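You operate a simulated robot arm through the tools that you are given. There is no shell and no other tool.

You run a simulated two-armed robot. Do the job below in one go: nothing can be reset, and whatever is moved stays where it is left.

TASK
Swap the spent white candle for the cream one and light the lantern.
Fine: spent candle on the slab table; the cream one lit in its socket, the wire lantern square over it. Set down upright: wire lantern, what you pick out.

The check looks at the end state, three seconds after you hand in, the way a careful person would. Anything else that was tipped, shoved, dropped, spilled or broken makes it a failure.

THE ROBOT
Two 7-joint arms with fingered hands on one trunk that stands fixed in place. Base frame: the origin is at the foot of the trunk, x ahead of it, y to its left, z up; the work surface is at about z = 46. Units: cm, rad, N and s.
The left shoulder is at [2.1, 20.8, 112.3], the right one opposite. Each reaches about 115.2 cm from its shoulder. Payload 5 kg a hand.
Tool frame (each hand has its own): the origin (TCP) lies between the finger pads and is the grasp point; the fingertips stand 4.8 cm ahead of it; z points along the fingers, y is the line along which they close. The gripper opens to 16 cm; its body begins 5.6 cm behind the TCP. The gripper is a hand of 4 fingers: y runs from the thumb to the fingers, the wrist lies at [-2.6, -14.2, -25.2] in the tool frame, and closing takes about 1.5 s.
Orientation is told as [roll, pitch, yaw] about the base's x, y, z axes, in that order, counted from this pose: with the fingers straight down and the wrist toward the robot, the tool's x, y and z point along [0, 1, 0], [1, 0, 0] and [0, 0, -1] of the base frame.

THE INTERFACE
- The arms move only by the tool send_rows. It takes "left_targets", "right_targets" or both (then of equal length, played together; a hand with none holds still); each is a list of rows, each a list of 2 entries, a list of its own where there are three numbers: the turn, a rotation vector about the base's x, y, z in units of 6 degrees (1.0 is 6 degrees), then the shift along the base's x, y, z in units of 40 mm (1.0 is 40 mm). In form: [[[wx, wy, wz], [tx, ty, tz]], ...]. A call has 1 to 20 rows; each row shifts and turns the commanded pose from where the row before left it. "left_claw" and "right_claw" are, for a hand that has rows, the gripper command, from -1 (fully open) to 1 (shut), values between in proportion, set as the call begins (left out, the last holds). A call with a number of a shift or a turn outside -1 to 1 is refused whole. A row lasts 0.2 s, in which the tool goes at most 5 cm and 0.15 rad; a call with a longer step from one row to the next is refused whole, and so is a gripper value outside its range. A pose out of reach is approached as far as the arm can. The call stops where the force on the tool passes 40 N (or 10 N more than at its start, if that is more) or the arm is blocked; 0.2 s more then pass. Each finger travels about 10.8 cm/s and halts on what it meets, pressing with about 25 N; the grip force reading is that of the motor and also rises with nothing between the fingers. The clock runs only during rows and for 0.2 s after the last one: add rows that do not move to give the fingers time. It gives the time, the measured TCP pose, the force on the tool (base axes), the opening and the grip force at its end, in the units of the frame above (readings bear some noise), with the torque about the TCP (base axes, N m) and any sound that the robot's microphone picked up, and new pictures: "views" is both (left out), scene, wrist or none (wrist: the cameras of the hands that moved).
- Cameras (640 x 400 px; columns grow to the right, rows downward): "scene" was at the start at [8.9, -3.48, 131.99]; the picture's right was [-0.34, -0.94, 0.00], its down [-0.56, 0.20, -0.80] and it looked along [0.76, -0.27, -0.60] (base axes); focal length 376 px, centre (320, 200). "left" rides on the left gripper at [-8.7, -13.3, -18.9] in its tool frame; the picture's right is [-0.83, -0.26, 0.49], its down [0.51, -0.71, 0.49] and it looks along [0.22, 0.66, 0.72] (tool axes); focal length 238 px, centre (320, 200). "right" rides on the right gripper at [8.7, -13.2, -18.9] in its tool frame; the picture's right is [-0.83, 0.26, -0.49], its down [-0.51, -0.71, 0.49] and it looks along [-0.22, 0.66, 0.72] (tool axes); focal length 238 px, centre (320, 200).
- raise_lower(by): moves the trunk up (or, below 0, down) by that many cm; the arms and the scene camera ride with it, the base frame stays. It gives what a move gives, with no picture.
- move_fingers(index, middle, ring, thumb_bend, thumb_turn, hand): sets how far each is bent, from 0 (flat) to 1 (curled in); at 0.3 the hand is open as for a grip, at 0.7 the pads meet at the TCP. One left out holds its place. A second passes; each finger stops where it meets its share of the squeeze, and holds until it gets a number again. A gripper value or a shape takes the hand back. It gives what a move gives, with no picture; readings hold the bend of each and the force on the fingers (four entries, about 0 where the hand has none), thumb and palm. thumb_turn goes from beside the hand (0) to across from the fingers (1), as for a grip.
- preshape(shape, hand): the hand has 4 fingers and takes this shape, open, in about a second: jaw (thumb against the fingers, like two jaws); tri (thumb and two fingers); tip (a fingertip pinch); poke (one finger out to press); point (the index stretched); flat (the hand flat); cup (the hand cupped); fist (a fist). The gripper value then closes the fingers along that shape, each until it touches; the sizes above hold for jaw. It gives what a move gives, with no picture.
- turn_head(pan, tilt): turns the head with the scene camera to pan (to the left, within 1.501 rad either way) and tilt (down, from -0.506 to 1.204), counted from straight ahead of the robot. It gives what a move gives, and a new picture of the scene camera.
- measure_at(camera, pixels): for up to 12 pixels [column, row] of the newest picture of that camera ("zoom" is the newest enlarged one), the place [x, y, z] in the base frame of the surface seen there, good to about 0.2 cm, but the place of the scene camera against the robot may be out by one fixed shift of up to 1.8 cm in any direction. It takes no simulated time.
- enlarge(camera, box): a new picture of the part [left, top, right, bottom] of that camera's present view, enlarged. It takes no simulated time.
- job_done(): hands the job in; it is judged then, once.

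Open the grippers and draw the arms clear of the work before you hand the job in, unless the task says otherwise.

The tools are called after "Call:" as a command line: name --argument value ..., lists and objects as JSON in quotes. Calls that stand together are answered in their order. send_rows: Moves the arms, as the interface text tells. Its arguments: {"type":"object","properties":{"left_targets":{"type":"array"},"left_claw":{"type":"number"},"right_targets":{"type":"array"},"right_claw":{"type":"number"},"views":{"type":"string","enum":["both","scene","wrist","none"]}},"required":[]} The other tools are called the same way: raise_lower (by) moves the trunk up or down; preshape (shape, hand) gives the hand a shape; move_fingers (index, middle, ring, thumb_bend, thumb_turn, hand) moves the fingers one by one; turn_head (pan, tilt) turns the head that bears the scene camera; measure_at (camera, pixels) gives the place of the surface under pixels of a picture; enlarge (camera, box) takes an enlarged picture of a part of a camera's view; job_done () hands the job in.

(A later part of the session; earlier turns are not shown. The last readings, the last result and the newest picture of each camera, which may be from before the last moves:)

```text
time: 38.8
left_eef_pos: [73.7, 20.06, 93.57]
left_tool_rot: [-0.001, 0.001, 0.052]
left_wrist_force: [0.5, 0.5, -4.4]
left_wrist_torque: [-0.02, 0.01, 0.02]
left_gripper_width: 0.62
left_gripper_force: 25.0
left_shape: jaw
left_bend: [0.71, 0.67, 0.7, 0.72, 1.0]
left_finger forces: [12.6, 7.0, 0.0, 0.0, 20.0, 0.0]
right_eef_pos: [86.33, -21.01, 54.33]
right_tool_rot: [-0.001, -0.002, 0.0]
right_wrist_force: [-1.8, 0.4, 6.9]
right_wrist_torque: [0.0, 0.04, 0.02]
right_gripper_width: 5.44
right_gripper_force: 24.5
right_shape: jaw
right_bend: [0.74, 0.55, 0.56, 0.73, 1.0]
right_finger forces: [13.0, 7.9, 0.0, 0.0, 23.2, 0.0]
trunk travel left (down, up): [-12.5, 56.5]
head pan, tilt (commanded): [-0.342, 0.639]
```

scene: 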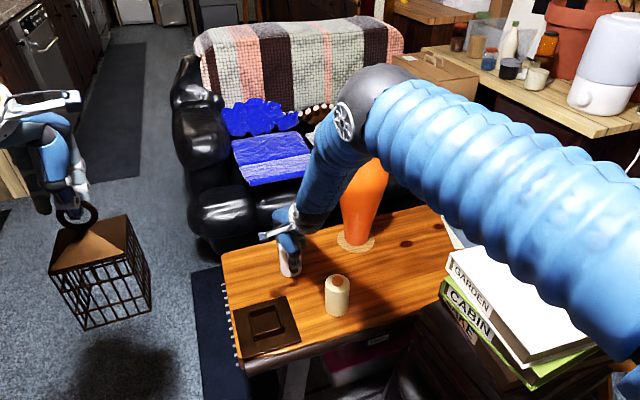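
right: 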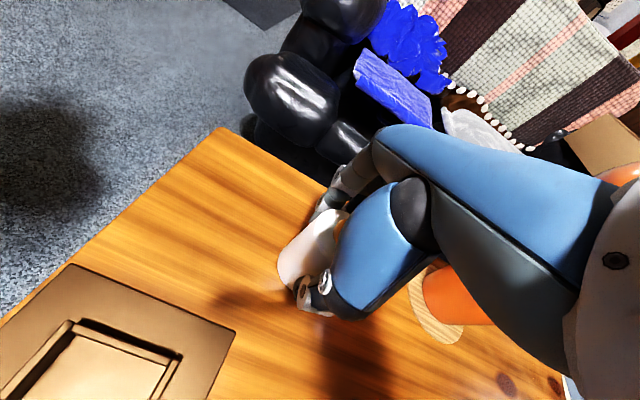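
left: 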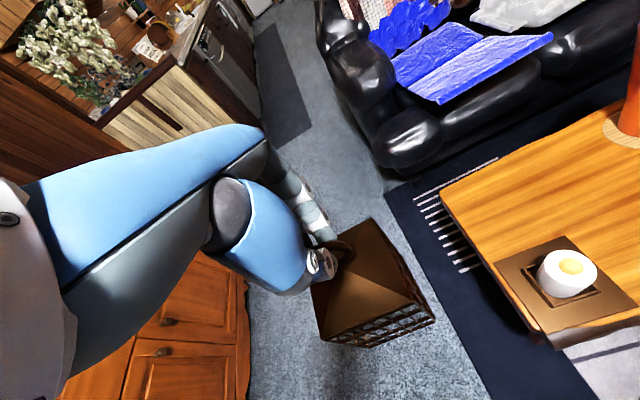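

The candle is on the table (+6.9 N). I'll open the hand, wait, then rise 12 cm straight up.

Call:
send_rows --right_targets '[[[0, 0, 0], [0, 0, 0]], [[0, 0, 0], [0, 0, 0]], [[0, 0, 0], [0, 0, 0]], [[0, 0, 0], [0, 0, 0]], [[0, 0, 0], [0, 0, 0]], [[0, 0, 0], [0, 0, 0]], [[0, 0, 0], [0, 0, 0]], [[0, 0, 0], [0, 0, 0]], [[0, 0, 0], [0, 0, 0.3]], [[0, 0, 0], [0, 0, 0.6]], [[0, 0, 0], [0, 0, 0.7]], [[0, 0, 0], [0, 0, 0.7]], [[0, 0, 0], [0, 0, 0.7]], [[0, 0, 0], [0, 0, 0.7]], [[0, 0, 0], [0, 0, 0]]]' --right_claw -1 --views "both"

```text
time: 42.0
left_eef_pos: [73.86, 20.16, 93.52]
left_tool_rot: [0.0, 0.002, 0.052]
left_wrist_force: [0.6, 0.3, -3.4]
left_wrist_torque: [-0.01, -0.02, 0.01]
left_gripper_width: 0.62
left_gripper_force: 24.9
left_shape: jaw
left_bend: [0.71, 0.67, 0.7, 0.72, 1.0]
left_finger forces: [12.6, 6.8, 0.0, 0.0, 20.3, 0.0]
right_eef_pos: [86.18, -21.02, 69.09]
right_tool_rot: [0.001, 0.002, -0.001]
right_wrist_force: [0.0, 0.7, 0.4]
right_wrist_torque: [0.02, 0.01, 0.02]
right_gripper_width: 15.97
right_gripper_force: 0.2
right_shape: jaw
right_bend: [0.3, 0.3, 0.3, 0.3, 0.98]
right_finger forces: [0.0, 0.1, 0.0, 0.0, 0.0, 0.0]
trunk travel left (down, up): [-12.5, 56.5]
head pan, tilt (commanded): [-0.342, 0.639]
```

scene: 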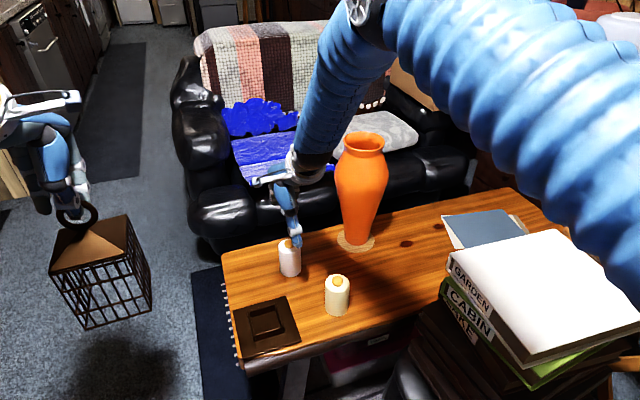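
right: 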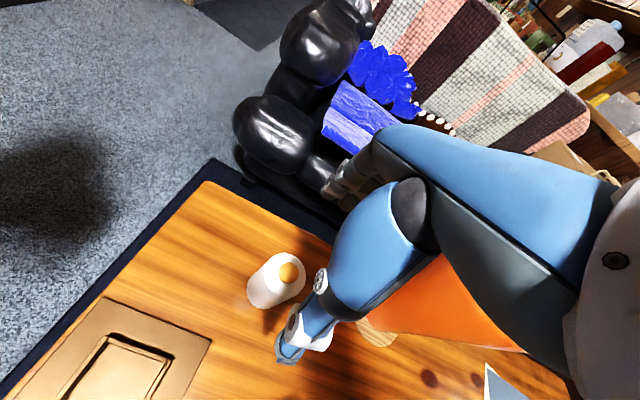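

The spent candle stands upright at left-centre of the table. I'll move the right hand over the cream candle near (69.0,-29.2), rising a bit for a clear view.

Call:
send_rows --right_targets '[[[0, 0, 0], [-0.3, -0.15, 0.5]], [[0, 0, 0], [-0.6, -0.3, 0.5]], [[0, 0, 0], [-0.6, -0.3, 0.5]], [[0, 0, 0], [-0.6, -0.3, 0.3]], [[0, 0, 0], [-0.6, -0.3, 0]], [[0, 0, 0], [-0.6, -0.3, 0]], [[0, 0, 0], [-0.6, -0.3, 0]], [[0, 0, 0], [-0.35, -0.11, 0]], [[0, 0, 0], [0, 0, 0]]]' --right_claw -1 --views "both"

```text
time: 44.0
left_eef_pos: [73.8, 20.26, 93.43]
left_tool_rot: [-0.001, 0.001, 0.052]
left_wrist_force: [0.0, 0.1, -5.1]
left_wrist_torque: [0.01, 0.0, -0.02]
left_gripper_width: 0.64
left_gripper_force: 24.9
left_shape: jaw
left_bend: [0.71, 0.67, 0.7, 0.72, 1.0]
left_finger forces: [12.6, 7.0, 0.0, 0.0, 20.1, 0.0]
right_eef_pos: [69.14, -29.16, 76.14]
right_tool_rot: [-0.001, 0.0, 0.0]
right_wrist_force: [0.7, -0.5, -0.6]
right_wrist_torque: [0.03, 0.02, 0.03]
right_gripper_width: 15.98
right_gripper_force: 0.0
right_shape: jaw
right_bend: [0.3, 0.3, 0.3, 0.3, 0.98]
right_finger forces: [0.0, 0.1, 0.0, 0.0, 0.0, 0.1]
trunk travel left (down, up): [-12.5, 56.5]
head pan, tilt (commanded): [-0.342, 0.639]
```

scene: 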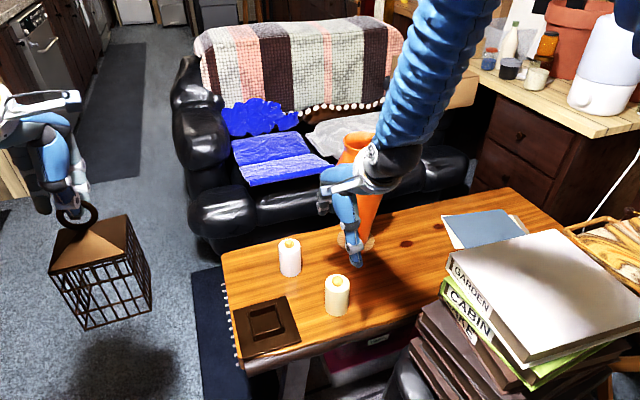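
right: 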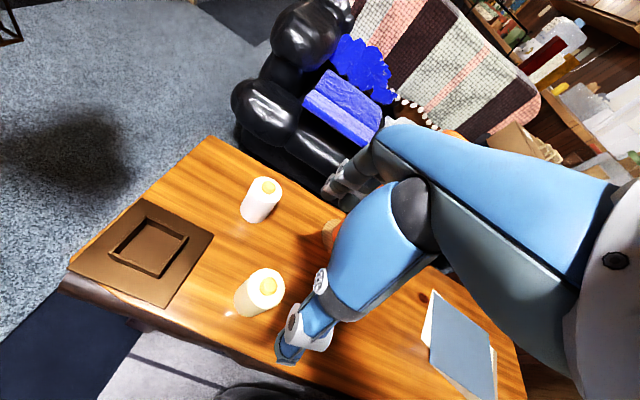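

I'll zoom the right camera on both the cream candle and the empty socket and measure.

Call:
enlarge --camera "right" --box '[60, 170, 300, 330]'

```text
2.50 times, centred on (180, 250) of right
```

zoom: 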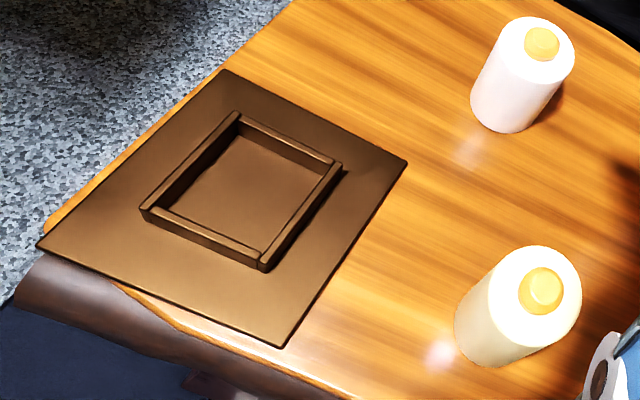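

Measuring the socket outer and inner corners, plate corners, and cream candle rim/knob.

Call:
measure_at --camera "zoom" --pixels '[[143, 209], [264, 261], [340, 165], [237, 114], [406, 163], [282, 346], [39, 245], [226, 72], [174, 207], [262, 247], [328, 168], [243, 124]]'

Call:
measure_at --camera "zoom" --pixels '[[490, 296], [578, 296], [535, 248], [535, 344], [542, 291], [543, 42], [500, 42], [572, 52], [250, 190], [470, 340], [520, 300]]'

```text
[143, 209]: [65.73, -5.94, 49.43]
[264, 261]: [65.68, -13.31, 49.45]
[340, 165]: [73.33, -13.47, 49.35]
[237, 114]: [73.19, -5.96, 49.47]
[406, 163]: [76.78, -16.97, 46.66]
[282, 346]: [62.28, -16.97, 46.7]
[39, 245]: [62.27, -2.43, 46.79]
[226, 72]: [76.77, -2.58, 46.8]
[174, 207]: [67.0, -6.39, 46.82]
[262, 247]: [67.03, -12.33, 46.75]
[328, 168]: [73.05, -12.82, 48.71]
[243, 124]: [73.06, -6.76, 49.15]
```

```text
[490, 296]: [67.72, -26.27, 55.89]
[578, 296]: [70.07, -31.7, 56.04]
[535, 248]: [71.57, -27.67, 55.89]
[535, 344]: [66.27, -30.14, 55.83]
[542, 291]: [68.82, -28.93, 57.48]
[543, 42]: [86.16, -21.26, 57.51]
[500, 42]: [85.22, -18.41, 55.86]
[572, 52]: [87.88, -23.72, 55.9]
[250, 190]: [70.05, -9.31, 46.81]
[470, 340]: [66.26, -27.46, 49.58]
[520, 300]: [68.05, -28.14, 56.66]
```

The socket centre is (69.5,-9.7) with ~6.6 cm inner width; the cream candle centre is (68.9,-28.95), and the spent one settled at (86.5,-21.1) upright. I'll adjust by (-0.6,+0.3) and descend to z≈54.5 around the cream candle.

Call:
send_rows --right_targets '[[[0, 0, 0], [-0.15, 0.08, -0.6]], [[0, 0, 0], [0, 0, -0.75]], [[0, 0, 0], [0, 0, -0.75]], [[0, 0, 0], [0, 0, -0.75]], [[0, 0, 0], [0, 0, -0.75]], [[0, 0, 0], [0, 0, -0.75]], [[0, 0, 0], [0, 0, -0.5]], [[0, 0, 0], [0, 0, -0.35]], [[0, 0, 0], [0, 0, -0.215]], [[0, 0, 0], [0, 0, 0]]]' --right_claw -1 --views "both"

```text
time: 46.2
left_eef_pos: [73.73, 20.27, 93.53]
left_tool_rot: [-0.001, 0.0, 0.054]
left_wrist_force: [0.0, 0.4, -4.1]
left_wrist_torque: [0.0, 0.04, 0.0]
left_gripper_width: 0.6
left_gripper_force: 24.8
left_shape: jaw
left_bend: [0.71, 0.67, 0.7, 0.72, 1.0]
left_finger forces: [12.8, 7.0, 0.0, 0.1, 20.0, 0.0]
right_eef_pos: [68.62, -28.88, 54.62]
right_tool_rot: [0.0, 0.0, 0.0]
right_wrist_force: [-0.2, -1.0, 0.4]
right_wrist_torque: [-0.02, -0.02, -0.01]
right_gripper_width: 15.96
right_gripper_force: 0.1
right_shape: jaw
right_bend: [0.3, 0.3, 0.3, 0.3, 0.98]
right_finger forces: [0.1, 0.1, 0.0, 0.1, 0.1, 0.0]
trunk travel left (down, up): [-12.5, 56.5]
head pan, tilt (commanded): [-0.342, 0.639]
```

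scene: 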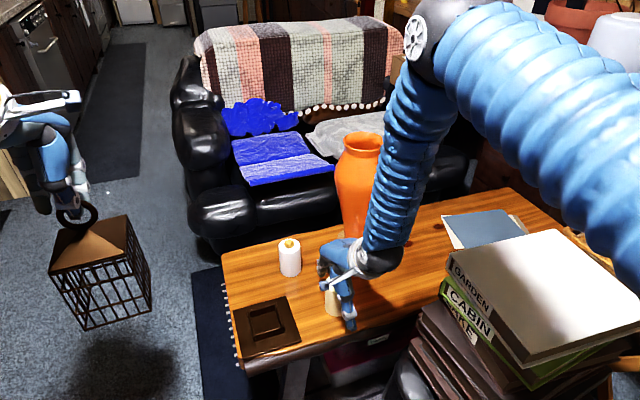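
right: 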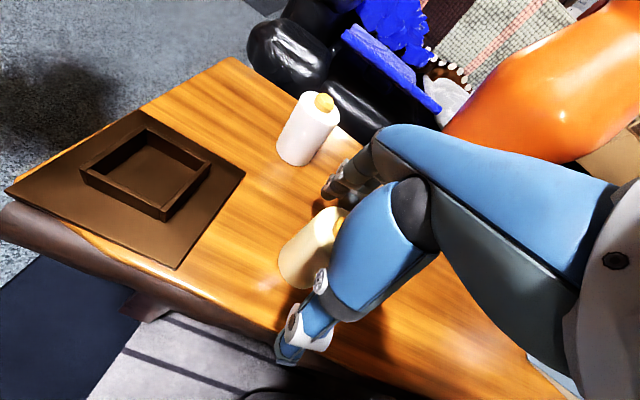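

The hand is around the cream candle with no contact. I'll close the right hand on it.

Call:
send_rows --right_targets '[[[0, 0, 0], [0, 0, 0]], [[0, 0, 0], [0, 0, 0]], [[0, 0, 0], [0, 0, 0]], [[0, 0, 0], [0, 0, 0]], [[0, 0, 0], [0, 0, 0]], [[0, 0, 0], [0, 0, 0]], [[0, 0, 0], [0, 0, 0]], [[0, 0, 0], [0, 0, 0]]]' --right_claw 1 --views "wrist"

```text
time: 48.0
left_eef_pos: [73.8, 20.27, 93.47]
left_tool_rot: [0.0, 0.0, 0.051]
left_wrist_force: [0.3, 1.5, -3.6]
left_wrist_torque: [-0.02, 0.01, 0.02]
left_gripper_width: 0.65
left_gripper_force: 25.1
left_shape: jaw
left_bend: [0.71, 0.67, 0.7, 0.72, 1.0]
left_finger forces: [12.7, 7.0, 0.0, 0.1, 20.0, 0.0]
right_eef_pos: [68.56, -28.91, 54.7]
right_tool_rot: [-0.001, 0.002, 0.002]
right_wrist_force: [-0.4, -0.2, 0.1]
right_wrist_torque: [-0.01, 0.01, 0.02]
right_gripper_width: 5.49
right_gripper_force: 25.5
right_shape: jaw
right_bend: [0.74, 0.51, 0.52, 0.74, 1.0]
right_finger forces: [11.9, 7.1, 0.0, 0.0, 21.0, 0.0]
trunk travel left (down, up): [-12.5, 56.5]
head pan, tilt (commanded): [-0.342, 0.639]
```

right: 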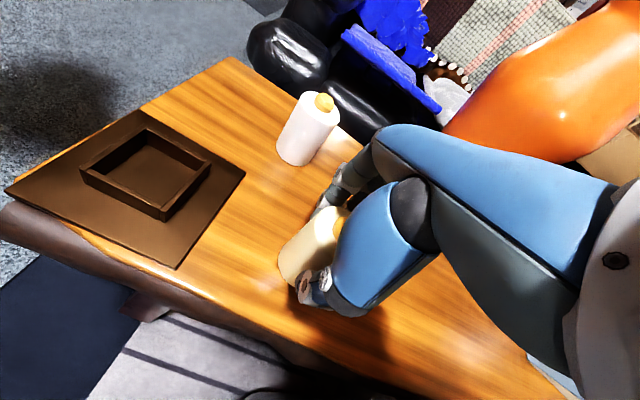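

Firm grip again (width 5.49 cm). I'll lift the cream candle 8 cm and carry it over the socket.

Call:
send_rows --right_targets '[[[0, 0, 0], [0, 0, 0.15]], [[0, 0, 0], [0, 0, 0.25]], [[0, 0, 0], [0, 0, 0.4]], [[0, 0, 0], [0, 0, 0.5]], [[0, 0, 0], [0, 0, 0.4]], [[0, 0, 0], [0, 0, 0.3]], [[0, 0, 0], [0.015, 0.3, 0]], [[0, 0, 0], [0.015, 0.5, 0]], [[0, 0, 0], [0.02, 0.6, 0]], [[0, 0, 0], [0.02, 0.6, 0]], [[0, 0, 0], [0.02, 0.6, 0]], [[0, 0, 0], [0.02, 0.6, 0]], [[0, 0, 0], [0.02, 0.6, 0]], [[0, 0, 0], [0.02, 0.5, 0]], [[0, 0, 0], [0, 0.325, 0]], [[0, 0, 0], [0, 0.2, 0]], [[0, 0, 0], [0, 0, 0]]]' --views "both"

```text
time: 51.6
left_eef_pos: [73.9, 20.14, 93.43]
left_tool_rot: [0.002, 0.002, 0.052]
left_wrist_force: [-0.5, -0.6, -4.2]
left_wrist_torque: [0.01, -0.04, -0.03]
left_gripper_width: 0.59
left_gripper_force: 24.2
left_shape: jaw
left_bend: [0.71, 0.67, 0.7, 0.72, 1.0]
left_finger forces: [12.7, 7.1, 0.1, 0.1, 19.9, 0.1]
right_eef_pos: [69.13, -9.5, 62.6]
right_tool_rot: [0.0, 0.001, -0.001]
right_wrist_force: [-0.1, 0.8, -2.1]
right_wrist_torque: [0.02, 0.04, 0.02]
right_gripper_width: 5.51
right_gripper_force: 25.0
right_shape: jaw
right_bend: [0.74, 0.51, 0.52, 0.74, 1.0]
right_finger forces: [12.3, 7.3, 0.0, 0.0, 20.9, 0.0]
trunk travel left (down, up): [-12.5, 56.5]
head pan, tilt (commanded): [-0.342, 0.639]
```

scene: 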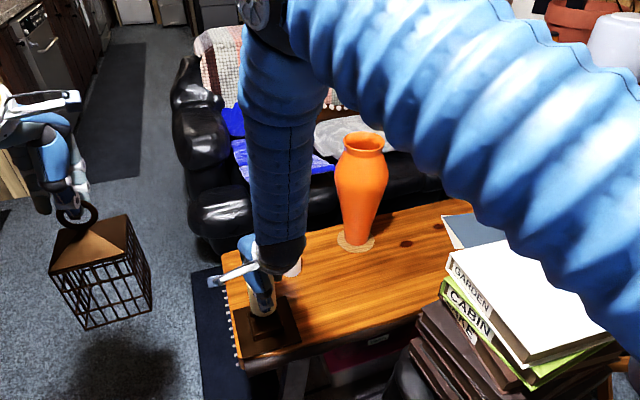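
right: 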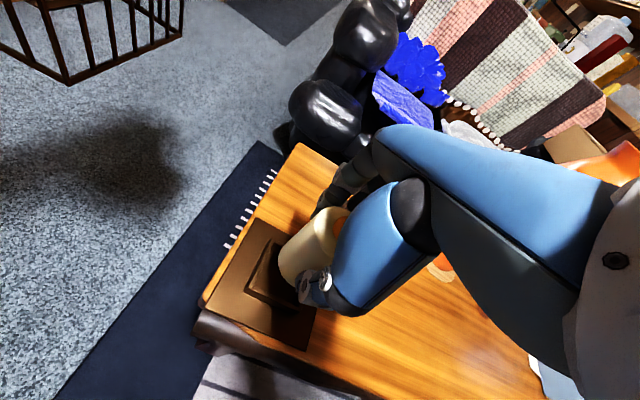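

The candle hangs above the socket. I'll check alignment from the left wrist camera and zoomed right camera.

Call:
enlarge --camera "left" --box '[480, 190, 640, 350]'

Call:
enlarge --camera "right" --box '[190, 180, 390, 360]'

```text
2.50 times, centred on (560, 270) of left
```

zoom: 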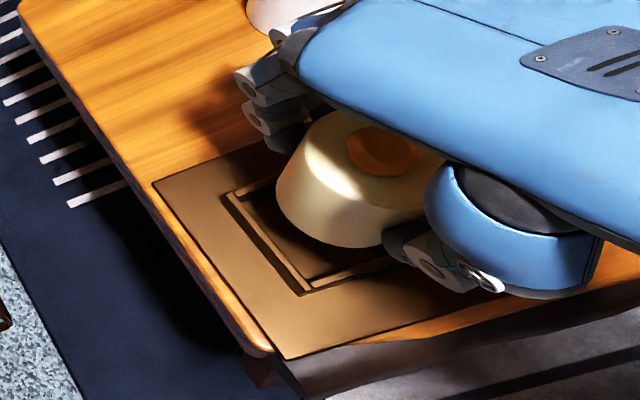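

```text
2.22 times, centred on (290, 270) of right
```

zoom: 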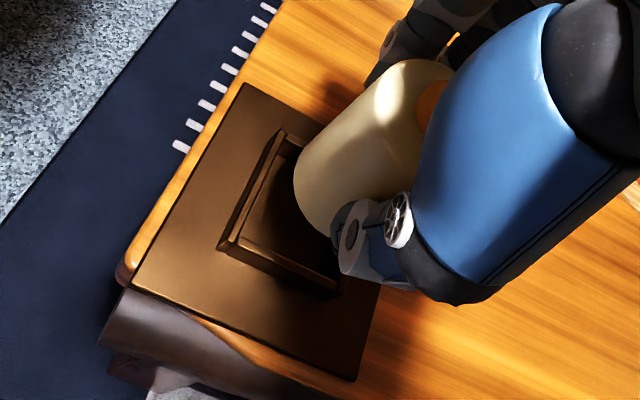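

I'll measure points on the held candle's rim and bottom edge in both wrist cameras.

Call:
measure_at --camera "left" --pixels '[[553, 251], [580, 272], [564, 238], [573, 287], [545, 274], [556, 284], [552, 262], [586, 253]]'

Call:
measure_at --camera "zoom" --pixels '[[298, 185], [300, 200], [310, 215], [325, 228], [330, 140], [372, 85], [420, 65], [400, 110], [350, 180]]'

```text
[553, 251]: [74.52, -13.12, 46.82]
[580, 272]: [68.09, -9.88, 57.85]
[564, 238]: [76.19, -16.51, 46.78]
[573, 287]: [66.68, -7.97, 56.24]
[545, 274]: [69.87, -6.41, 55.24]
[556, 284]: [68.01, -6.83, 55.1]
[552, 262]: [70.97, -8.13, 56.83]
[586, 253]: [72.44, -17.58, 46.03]
```

```text
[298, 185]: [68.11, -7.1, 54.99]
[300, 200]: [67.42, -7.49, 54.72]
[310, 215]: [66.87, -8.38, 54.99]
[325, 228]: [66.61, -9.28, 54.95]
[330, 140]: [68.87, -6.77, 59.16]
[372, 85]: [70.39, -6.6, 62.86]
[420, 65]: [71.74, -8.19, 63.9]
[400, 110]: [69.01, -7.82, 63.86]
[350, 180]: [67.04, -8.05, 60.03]
```

The candle's centre is at about (69.4,-9.5) against the socket's (69.5,-9.67), so I'll shift (+0.08,-0.16) and lower slowly into the socket.

Call:
send_rows --right_targets '[[[0, 0, 0], [0.02, -0.04, -0.3]], [[0, 0, 0], [0, 0, -0.4]], [[0, 0, 0], [0, 0, -0.3]], [[0, 0, 0], [0, 0, -0.25]], [[0, 0, 0], [0, 0, -0.2]], [[0, 0, 0], [0, 0, -0.15]], [[0, 0, 0], [0, 0, -0.1]], [[0, 0, 0], [0, 0, -0.05]], [[0, 0, 0], [0, 0, 0]]]' --views "both"

```text
time: 53.6
left_eef_pos: [73.68, 20.31, 93.39]
left_tool_rot: [0.0, 0.001, 0.049]
left_wrist_force: [0.0, -0.2, -4.7]
left_wrist_torque: [0.01, 0.01, -0.02]
left_gripper_width: 0.61
left_gripper_force: 25.4
left_shape: jaw
left_bend: [0.71, 0.67, 0.7, 0.72, 1.0]
left_finger forces: [12.6, 6.9, 0.0, 0.0, 20.0, 0.1]
right_eef_pos: [69.27, -9.73, 55.54]
right_tool_rot: [0.001, 0.001, 0.0]
right_wrist_force: [0.1, 3.3, -1.3]
right_wrist_torque: [0.21, -0.02, 0.04]
right_gripper_width: 5.51
right_gripper_force: 24.9
right_shape: jaw
right_bend: [0.74, 0.51, 0.52, 0.74, 1.0]
right_finger forces: [13.9, 6.7, 0.1, 0.0, 21.0, 0.0]
trunk travel left (down, up): [-12.5, 56.5]
head pan, tilt (commanded): [-0.342, 0.639]
```

scene: 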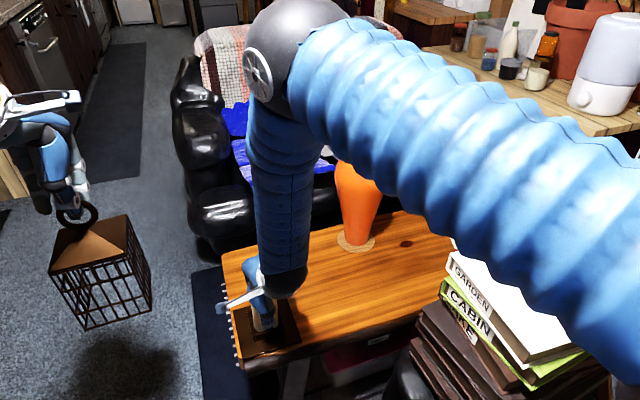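
right: 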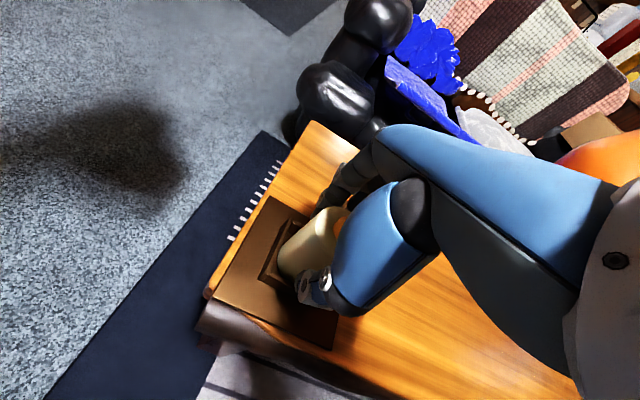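

There is a light +3.3 N side force in y, so the candle touches the -y wall of the socket. I'll shift +0.2 cm in y and lower a bit more.

Call:
send_rows --right_targets '[[[0, 0, 0], [0, 0.05, 0]], [[0, 0, 0], [0, 0, -0.03]], [[0, 0, 0], [0, 0, -0.02]], [[0, 0, 0], [0, 0, 0]]]' --views "wrist"

Call:
enlarge --camera "left" --box '[480, 190, 640, 350]'

Call:
enlarge --camera "right" --box '[190, 180, 390, 360]'

```text
time: 54.6
left_eef_pos: [73.77, 20.25, 93.53]
left_tool_rot: [0.0, 0.0, 0.052]
left_wrist_force: [0.3, -0.7, -3.5]
left_wrist_torque: [-0.01, 0.0, 0.02]
left_gripper_width: 0.6
left_gripper_force: 24.8
left_shape: jaw
left_bend: [0.71, 0.67, 0.7, 0.72, 1.0]
left_finger forces: [12.7, 6.9, 0.0, 0.1, 20.0, 0.0]
right_eef_pos: [69.38, -9.56, 55.47]
right_tool_rot: [-0.002, 0.0, 0.001]
right_wrist_force: [-0.9, -0.7, 5.9]
right_wrist_torque: [-0.07, -0.08, -0.03]
right_gripper_width: 5.49
right_gripper_force: 25.1
right_shape: jaw
right_bend: [0.74, 0.51, 0.52, 0.74, 1.0]
right_finger forces: [12.7, 8.1, 0.0, 0.1, 22.1, 0.0]
trunk travel left (down, up): [-12.5, 56.5]
head pan, tilt (commanded): [-0.342, 0.639]
```

right: 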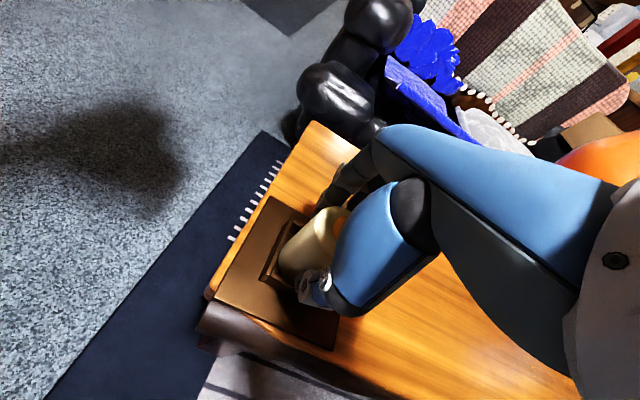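

```text
2.50 times, centred on (560, 270) of left
```

zoom: 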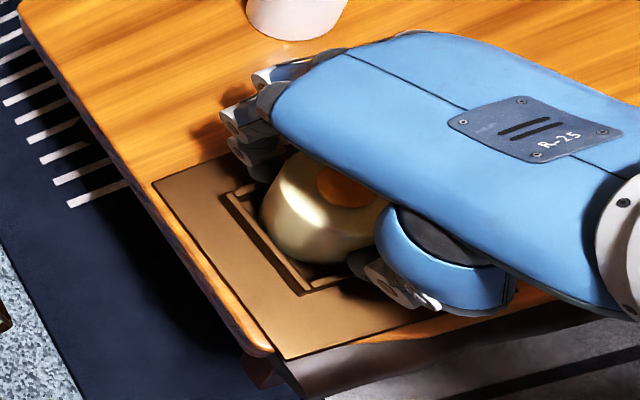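

```text
2.22 times, centred on (290, 270) of right
```

zoom: 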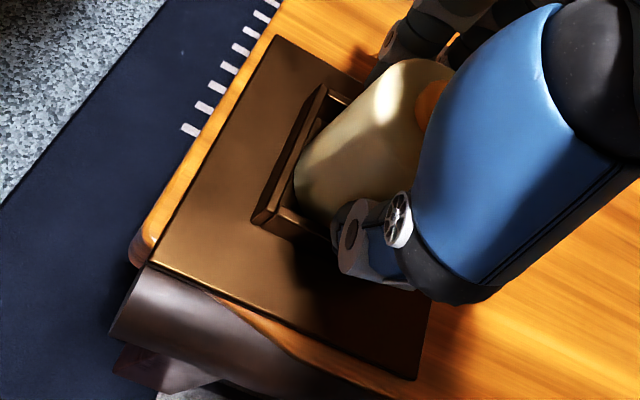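

Contact +5.9 N in z at the expected seat height. I'll verify the rim height on the candle in the right zoom.

Call:
measure_at --camera "zoom" --pixels '[[372, 85], [395, 68], [420, 62], [330, 140], [410, 85], [425, 100], [300, 190], [325, 90], [258, 220]]'

```text
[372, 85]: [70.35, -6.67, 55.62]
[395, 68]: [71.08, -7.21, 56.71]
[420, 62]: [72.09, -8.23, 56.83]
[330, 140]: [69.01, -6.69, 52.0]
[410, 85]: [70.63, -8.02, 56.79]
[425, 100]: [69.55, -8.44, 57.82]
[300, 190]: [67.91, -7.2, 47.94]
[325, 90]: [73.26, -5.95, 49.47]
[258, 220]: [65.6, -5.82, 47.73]
```

The rim is at z 56.8, as the spent one was when seated, so the cream candle sits in its socket. I'll open the hand and rise straight up.

Call:
send_rows --right_targets '[[[0, 0, 0], [0, 0, 0]], [[0, 0, 0], [0, 0, 0]], [[0, 0, 0], [0, 0, 0]], [[0, 0, 0], [0, 0, 0]], [[0, 0, 0], [0, 0, 0]], [[0, 0, 0], [0, 0, 0]], [[0, 0, 0], [0, 0, 0]], [[0, 0, 0], [0, 0, 0]], [[0, 0, 0], [0, 0, 0.3]], [[0, 0, 0], [0, 0, 0.6]], [[0, 0, 0], [0, 0, 0.7]], [[0, 0, 0], [0, 0, 0.7]], [[0, 0, 0], [0, 0, 0.7]], [[0, 0, 0], [0, 0, 0.7]], [[0, 0, 0], [0, 0, 0.7]], [[0, 0, 0], [0, 0, 0]]]' --right_claw -1 --views "both"

```text
time: 58.0
left_eef_pos: [73.85, 20.35, 93.44]
left_tool_rot: [0.0, 0.001, 0.053]
left_wrist_force: [-0.1, -0.5, -3.6]
left_wrist_torque: [0.02, -0.03, 0.0]
left_gripper_width: 0.64
left_gripper_force: 25.0
left_shape: jaw
left_bend: [0.71, 0.67, 0.7, 0.72, 1.0]
left_finger forces: [12.6, 6.8, 0.0, 0.0, 19.9, 0.0]
right_eef_pos: [69.27, -9.34, 72.92]
right_tool_rot: [-0.001, 0.001, 0.002]
right_wrist_force: [0.1, 0.7, 0.0]
right_wrist_torque: [0.02, 0.04, 0.01]
right_gripper_width: 16.0
right_gripper_force: 0.1
right_shape: jaw
right_bend: [0.3, 0.3, 0.3, 0.3, 0.98]
right_finger forces: [0.0, 0.0, 0.1, 0.0, 0.0, 0.0]
trunk travel left (down, up): [-12.5, 56.5]
head pan, tilt (commanded): [-0.342, 0.639]
```

scene: 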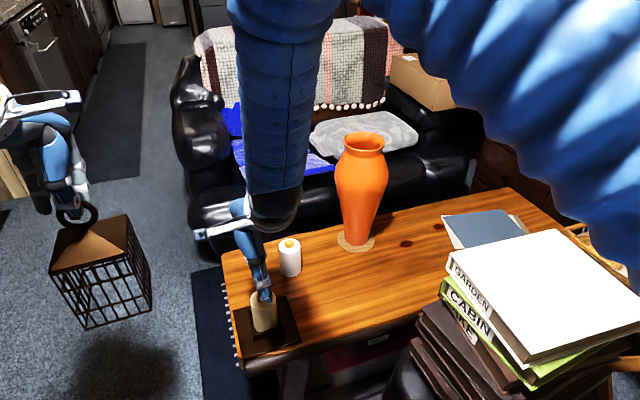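
right: 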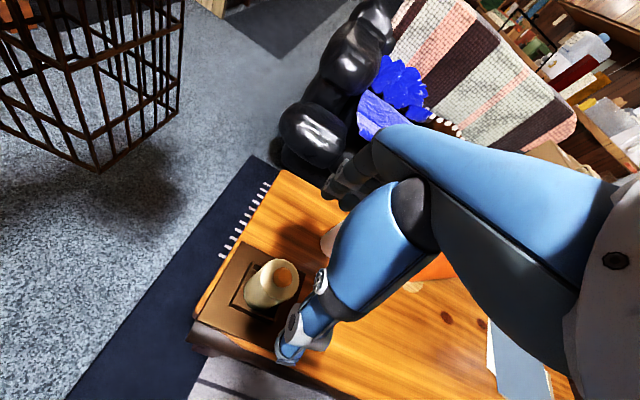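

The cream candle stands upright in the socket. I'll raise the right hand another 8 cm and give it the poke shape, so I can locate its fingertip.

Call:
send_rows --right_targets '[[[0, 0, 0], [0, 0, 0.7]], [[0, 0, 0], [0, 0, 0.7]], [[0, 0, 0], [0, 0, 0.6]], [[0, 0, 0], [0, 0, 0]]]' --views "none"

Call:
preshape --hand "right" --shape "poke"

Call:
send_rows --right_targets '[[[0, 0, 0], [0, 0, 0]]]' --views "both"

```text
time: 59.0
left_eef_pos: [73.7, 20.12, 93.39]
left_tool_rot: [0.0, 0.002, 0.051]
left_wrist_force: [0.6, 0.1, -4.4]
left_wrist_torque: [0.03, 0.03, 0.02]
left_gripper_width: 0.65
left_gripper_force: 24.9
left_shape: jaw
left_bend: [0.71, 0.67, 0.7, 0.72, 1.0]
left_finger forces: [12.5, 7.0, 0.0, 0.1, 20.0, 0.1]
right_eef_pos: [69.31, -9.22, 80.84]
right_tool_rot: [-0.001, 0.002, 0.001]
right_wrist_force: [0.5, 0.4, -0.5]
right_wrist_torque: [0.0, 0.03, 0.0]
right_gripper_width: 15.95
right_gripper_force: 0.0
right_shape: jaw
right_bend: [0.3, 0.3, 0.3, 0.3, 0.98]
right_finger forces: [0.0, 0.0, 0.1, 0.1, 0.0, 0.0]
trunk travel left (down, up): [-12.5, 56.5]
head pan, tilt (commanded): [-0.342, 0.639]
```

```text
time: 59.9
left_eef_pos: [73.88, 20.25, 93.48]
left_tool_rot: [-0.001, -0.001, 0.053]
left_wrist_force: [-0.4, 0.3, -3.6]
left_wrist_torque: [0.01, -0.02, -0.01]
left_gripper_width: 0.64
left_gripper_force: 25.0
left_shape: jaw
left_bend: [0.71, 0.67, 0.7, 0.72, 1.0]
left_finger forces: [12.5, 6.9, 0.0, 0.0, 20.0, 0.1]
right_eef_pos: [69.24, -9.29, 80.92]
right_tool_rot: [0.001, 0.001, 0.001]
right_wrist_force: [0.1, -0.1, -0.3]
right_wrist_torque: [0.01, -0.05, -0.01]
right_gripper_width: 0.0
right_gripper_force: 0.0
right_shape: poke
right_bend: [0.7, 0.7, 0.99, 1.0, 1.0]
right_finger forces: [0.1, 0.0, 0.0, 0.1, 0.0, 0.0]
trunk travel left (down, up): [-12.5, 56.5]
head pan, tilt (commanded): [-0.342, 0.639]
```

```text
time: 60.3
left_eef_pos: [73.81, 20.24, 93.37]
left_tool_rot: [0.0, -0.001, 0.052]
left_wrist_force: [0.6, 0.0, -4.5]
left_wrist_torque: [-0.02, -0.03, 0.01]
left_gripper_width: 0.63
left_gripper_force: 25.3
left_shape: jaw
left_bend: [0.71, 0.67, 0.7, 0.72, 1.0]
left_finger forces: [12.6, 6.9, 0.1, 0.1, 20.1, 0.0]
right_eef_pos: [69.38, -9.23, 80.82]
right_tool_rot: [-0.001, 0.0, 0.0]
right_wrist_force: [0.0, 0.0, 0.1]
right_wrist_torque: [0.02, 0.0, 0.0]
right_gripper_width: 0.0
right_gripper_force: 0.0
right_shape: poke
right_bend: [0.7, 0.7, 0.99, 1.0, 1.0]
right_finger forces: [0.1, 0.0, 0.0, 0.0, 0.0, 0.0]
trunk travel left (down, up): [-12.5, 56.5]
head pan, tilt (commanded): [-0.342, 0.639]
```

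scene: 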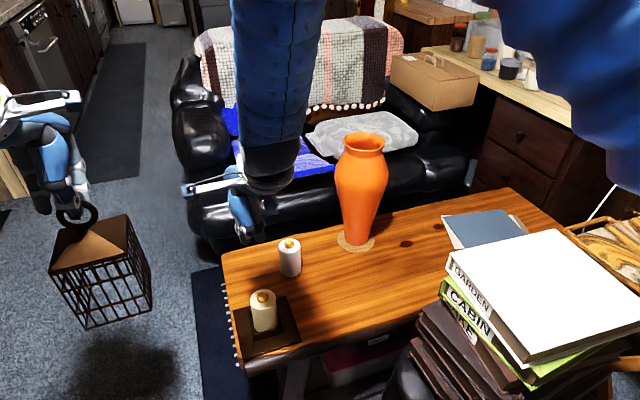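
right: 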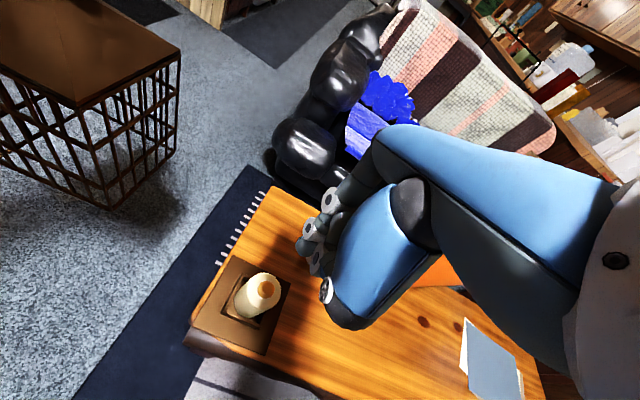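

The poke shape has index and middle at 0.7 and the rest curled. I'll zoom in to find the fingertip.

Call:
enlarge --camera "right" --box '[240, 170, 400, 300]'

Call:
enlarge --camera "scene" --box '[200, 160, 300, 340]'

Call:
enlarge --camera "left" --box '[480, 150, 640, 350]'

```text
3.08 times, centred on (320, 235) of right
```

zoom: 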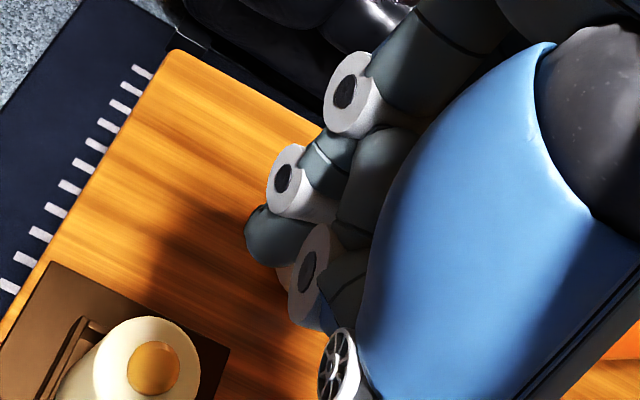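

```text
2.22 times, centred on (250, 250) of scene
```

zoom: 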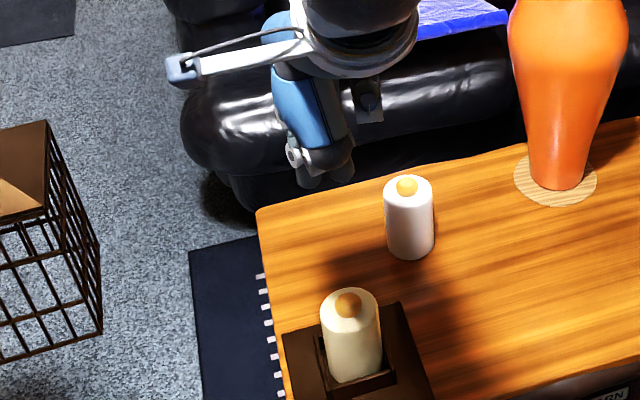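

```text
2.00 times, centred on (560, 250) of left
```

zoom: 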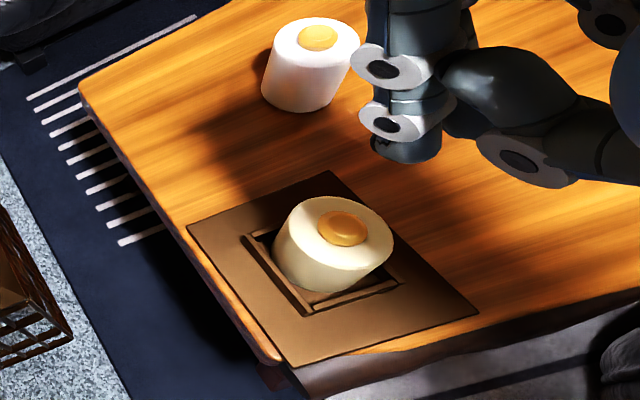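

The finger tips are visible in the left zoom near (410,150). I'll measure the tips there and the button at (342,228).

Call:
measure_at --camera "zoom" --pixels '[[410, 155], [390, 152], [430, 150], [405, 145], [388, 125], [375, 67], [420, 110], [342, 228], [330, 215], [358, 230], [290, 220], [385, 245]]'

```text
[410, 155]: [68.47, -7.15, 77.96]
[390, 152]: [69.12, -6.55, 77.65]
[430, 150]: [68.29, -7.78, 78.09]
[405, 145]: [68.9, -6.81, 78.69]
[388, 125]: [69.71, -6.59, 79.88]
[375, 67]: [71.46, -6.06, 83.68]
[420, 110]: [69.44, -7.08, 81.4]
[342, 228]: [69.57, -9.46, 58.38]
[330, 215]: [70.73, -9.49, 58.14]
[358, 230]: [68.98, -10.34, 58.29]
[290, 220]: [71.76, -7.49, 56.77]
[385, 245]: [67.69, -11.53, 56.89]
```

The index tip is near (69.0,-7.4,77.5), with the middle also down beside it. I'll curl the middle fully so only the index points.

Call:
move_fingers --hand "right" --index 0.65 --middle 1 --ring 1 --thumb_bend 1

Call:
send_rows --right_targets '[[[0, 0, 0], [0, 0, 0]]]' --views "both"

Call:
enlarge --camera "right" --box '[240, 170, 400, 300]'

Call:
enlarge --camera "left" --box '[520, 150, 640, 270]'

```text
time: 61.3
left_eef_pos: [73.75, 20.21, 93.33]
left_tool_rot: [0.001, -0.001, 0.054]
left_wrist_force: [-0.1, 0.5, -4.6]
left_wrist_torque: [0.0, 0.04, -0.04]
left_gripper_width: 0.63
left_gripper_force: 24.4
left_shape: jaw
left_bend: [0.71, 0.67, 0.7, 0.72, 1.0]
left_finger forces: [12.7, 6.9, 0.0, 0.1, 19.9, 0.0]
right_eef_pos: [69.37, -9.28, 80.87]
right_tool_rot: [0.001, -0.001, -0.001]
right_wrist_force: [0.0, 1.0, -0.6]
right_wrist_torque: [0.02, 0.02, -0.01]
right_gripper_width: 4.94
right_gripper_force: 0.1
right_shape: fingers
right_bend: [0.26, 0.91, 1.0, 1.0, 1.0]
right_finger forces: [0.0, 0.0, 0.1, 0.0, 0.1, 0.0]
trunk travel left (down, up): [-12.5, 56.5]
head pan, tilt (commanded): [-0.342, 0.639]
```

```text
time: 61.7
left_eef_pos: [73.71, 20.12, 93.46]
left_tool_rot: [0.001, -0.001, 0.053]
left_wrist_force: [-0.9, 0.0, -3.8]
left_wrist_torque: [-0.01, 0.0, 0.01]
left_gripper_width: 0.64
left_gripper_force: 24.7
left_shape: jaw
left_bend: [0.71, 0.67, 0.7, 0.72, 1.0]
left_finger forces: [12.8, 6.8, 0.0, 0.0, 19.9, 0.1]
right_eef_pos: [69.26, -9.32, 80.83]
right_tool_rot: [0.001, 0.001, 0.0]
right_wrist_force: [0.1, 0.6, -0.9]
right_wrist_torque: [0.04, -0.03, -0.03]
right_gripper_width: 4.94
right_gripper_force: 0.1
right_shape: fingers
right_bend: [0.26, 0.92, 1.0, 1.0, 1.0]
right_finger forces: [0.1, 0.1, 0.0, 0.0, 0.1, 0.0]
trunk travel left (down, up): [-12.5, 56.5]
head pan, tilt (commanded): [-0.342, 0.639]
```

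scene: 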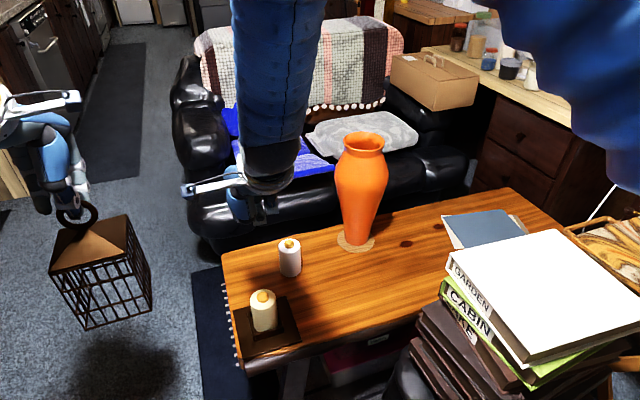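
right: 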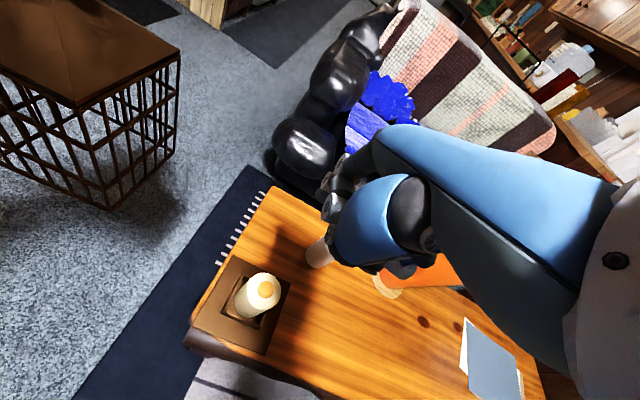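

```text
3.08 times, centred on (320, 235) of right
```

zoom: 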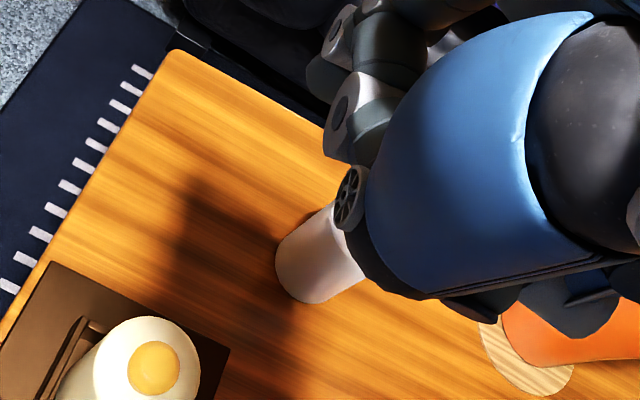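

```text
3.33 times, centred on (580, 210) of left
```

zoom: 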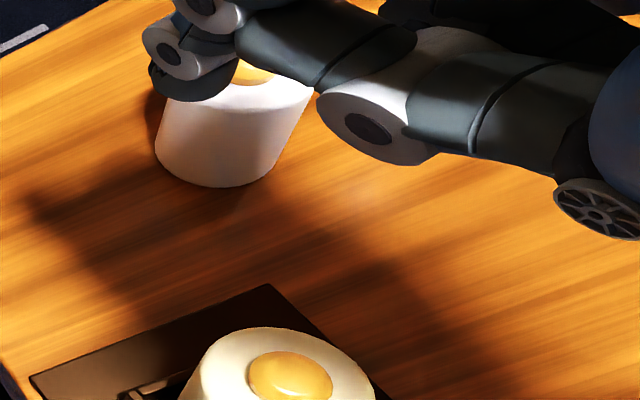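

The index got pushed to 0.26 by the curled thumb, so this isn't useful. I'll return to the designed poke shape and measure its tip from the wrist cameras.

Call:
preshape --hand "right" --shape "poke"

Call:
send_rows --right_targets '[[[0, 0, 0], [0, 0, 0]], [[0, 0, 0], [0, 0, 0]], [[0, 0, 0], [0, 0, 0]]]' --views "both"

Call:
enlarge --camera "right" --box '[240, 170, 400, 300]'

Call:
enlarge --camera "left" --box '[520, 120, 640, 260]'

```text
time: 62.6
left_eef_pos: [73.8, 20.21, 93.56]
left_tool_rot: [0.0, 0.002, 0.053]
left_wrist_force: [0.8, -0.1, -3.5]
left_wrist_torque: [0.0, 0.0, 0.01]
left_gripper_width: 0.59
left_gripper_force: 24.6
left_shape: jaw
left_bend: [0.71, 0.67, 0.7, 0.72, 1.0]
left_finger forces: [12.6, 6.9, 0.1, 0.0, 19.9, 0.0]
right_eef_pos: [69.32, -9.24, 80.81]
right_tool_rot: [0.0, -0.001, 0.0]
right_wrist_force: [0.7, -0.6, -0.1]
right_wrist_torque: [0.01, -0.01, -0.01]
right_gripper_width: 0.0
right_gripper_force: 0.2
right_shape: poke
right_bend: [0.7, 0.7, 0.99, 1.0, 1.0]
right_finger forces: [0.0, 0.1, 0.1, 0.1, 0.1, 0.0]
trunk travel left (down, up): [-12.5, 56.5]
head pan, tilt (commanded): [-0.342, 0.639]
```

```text
time: 63.4
left_eef_pos: [73.76, 20.14, 93.51]
left_tool_rot: [0.002, -0.001, 0.052]
left_wrist_force: [0.0, -0.4, -3.9]
left_wrist_torque: [-0.02, -0.03, -0.01]
left_gripper_width: 0.61
left_gripper_force: 24.9
left_shape: jaw
left_bend: [0.71, 0.67, 0.7, 0.72, 1.0]
left_finger forces: [12.6, 6.9, 0.0, 0.1, 19.9, 0.0]
right_eef_pos: [69.44, -9.2, 80.91]
right_tool_rot: [0.0, -0.001, -0.001]
right_wrist_force: [0.6, 0.7, -0.3]
right_wrist_torque: [-0.01, -0.03, 0.0]
right_gripper_width: 0.0
right_gripper_force: 0.1
right_shape: poke
right_bend: [0.7, 0.7, 0.99, 1.0, 1.0]
right_finger forces: [0.0, 0.0, 0.0, 0.0, 0.0, 0.0]
trunk travel left (down, up): [-12.5, 56.5]
head pan, tilt (commanded): [-0.342, 0.639]
```

scene: 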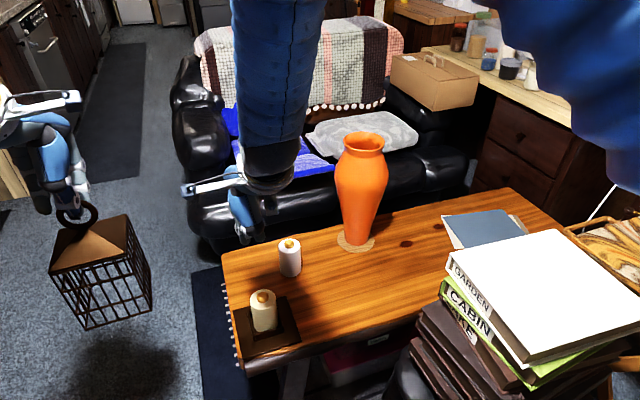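
right: 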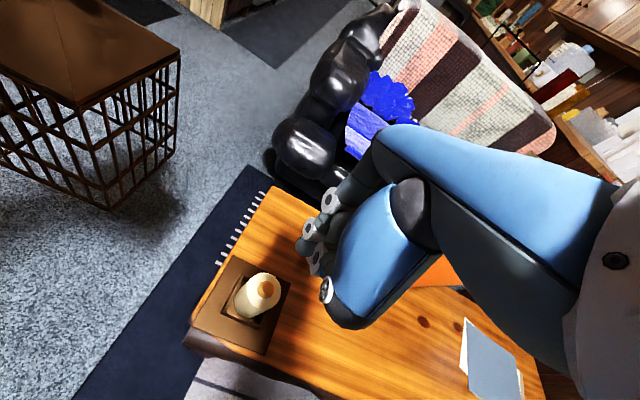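

```text
3.08 times, centred on (320, 235) of right
```

zoom: 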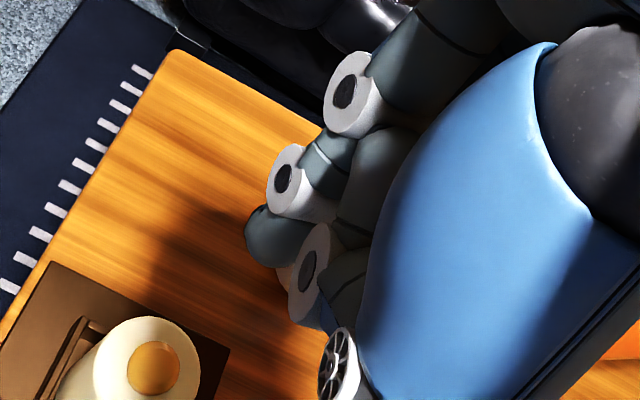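

```text
2.86 times, centred on (580, 190) of left
```

zoom: 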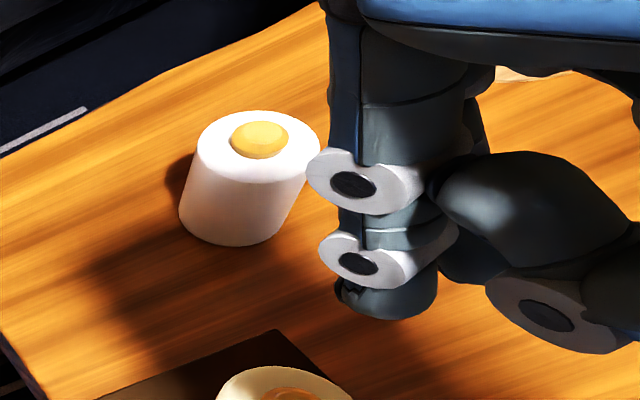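

The index is the extended finger. I'll measure its tip and the thumb's lowest points in this left zoom.

Call:
measure_at --camera "zoom" --pixels '[[390, 316], [365, 310], [420, 308], [350, 298], [436, 290], [395, 295], [545, 325], [590, 348], [620, 350], [500, 300], [450, 270], [470, 280]]'

```text
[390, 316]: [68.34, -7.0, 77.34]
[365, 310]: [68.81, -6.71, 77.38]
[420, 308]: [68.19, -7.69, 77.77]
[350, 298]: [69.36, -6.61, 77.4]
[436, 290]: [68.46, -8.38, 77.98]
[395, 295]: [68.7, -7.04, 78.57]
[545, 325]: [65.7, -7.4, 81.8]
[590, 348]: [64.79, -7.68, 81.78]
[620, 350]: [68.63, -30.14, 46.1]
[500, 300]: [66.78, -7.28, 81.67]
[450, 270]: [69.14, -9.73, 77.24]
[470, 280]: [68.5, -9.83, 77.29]
```

Index tip centre is about (69.2,-7.7), middle about (69.2,-10.3), both with bottoms at z≈77.2 (3.65 cm ahead of TCP). I'll measure the button precisely in the right camera now.

Call:
enlarge --camera "right" --box '[220, 250, 310, 340]'

```text
4.44 times, centred on (265, 295) of right
```

zoom: 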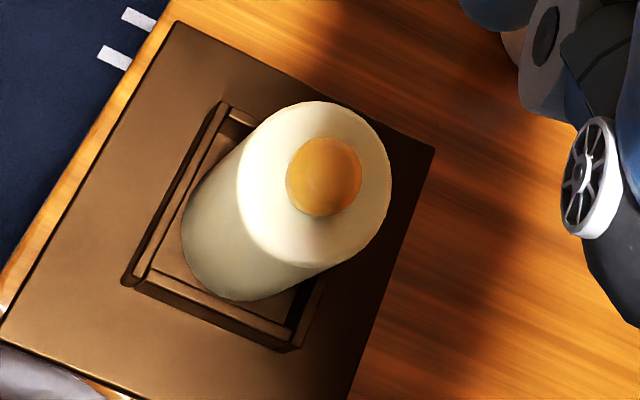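

Measuring the rim and button edges in this zoom.

Call:
measure_at --camera "zoom" --pixels '[[242, 185], [386, 185], [315, 106], [313, 262], [323, 175], [292, 178], [357, 178], [323, 142], [323, 210], [126, 278], [286, 347], [222, 105]]'

```text
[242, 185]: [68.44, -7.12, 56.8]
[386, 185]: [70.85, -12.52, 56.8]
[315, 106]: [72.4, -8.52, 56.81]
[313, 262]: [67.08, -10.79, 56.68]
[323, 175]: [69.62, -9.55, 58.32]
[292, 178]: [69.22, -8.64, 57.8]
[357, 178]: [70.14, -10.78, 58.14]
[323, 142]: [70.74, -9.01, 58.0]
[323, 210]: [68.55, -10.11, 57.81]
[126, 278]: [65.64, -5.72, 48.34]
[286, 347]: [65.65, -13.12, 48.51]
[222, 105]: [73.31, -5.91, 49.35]
```

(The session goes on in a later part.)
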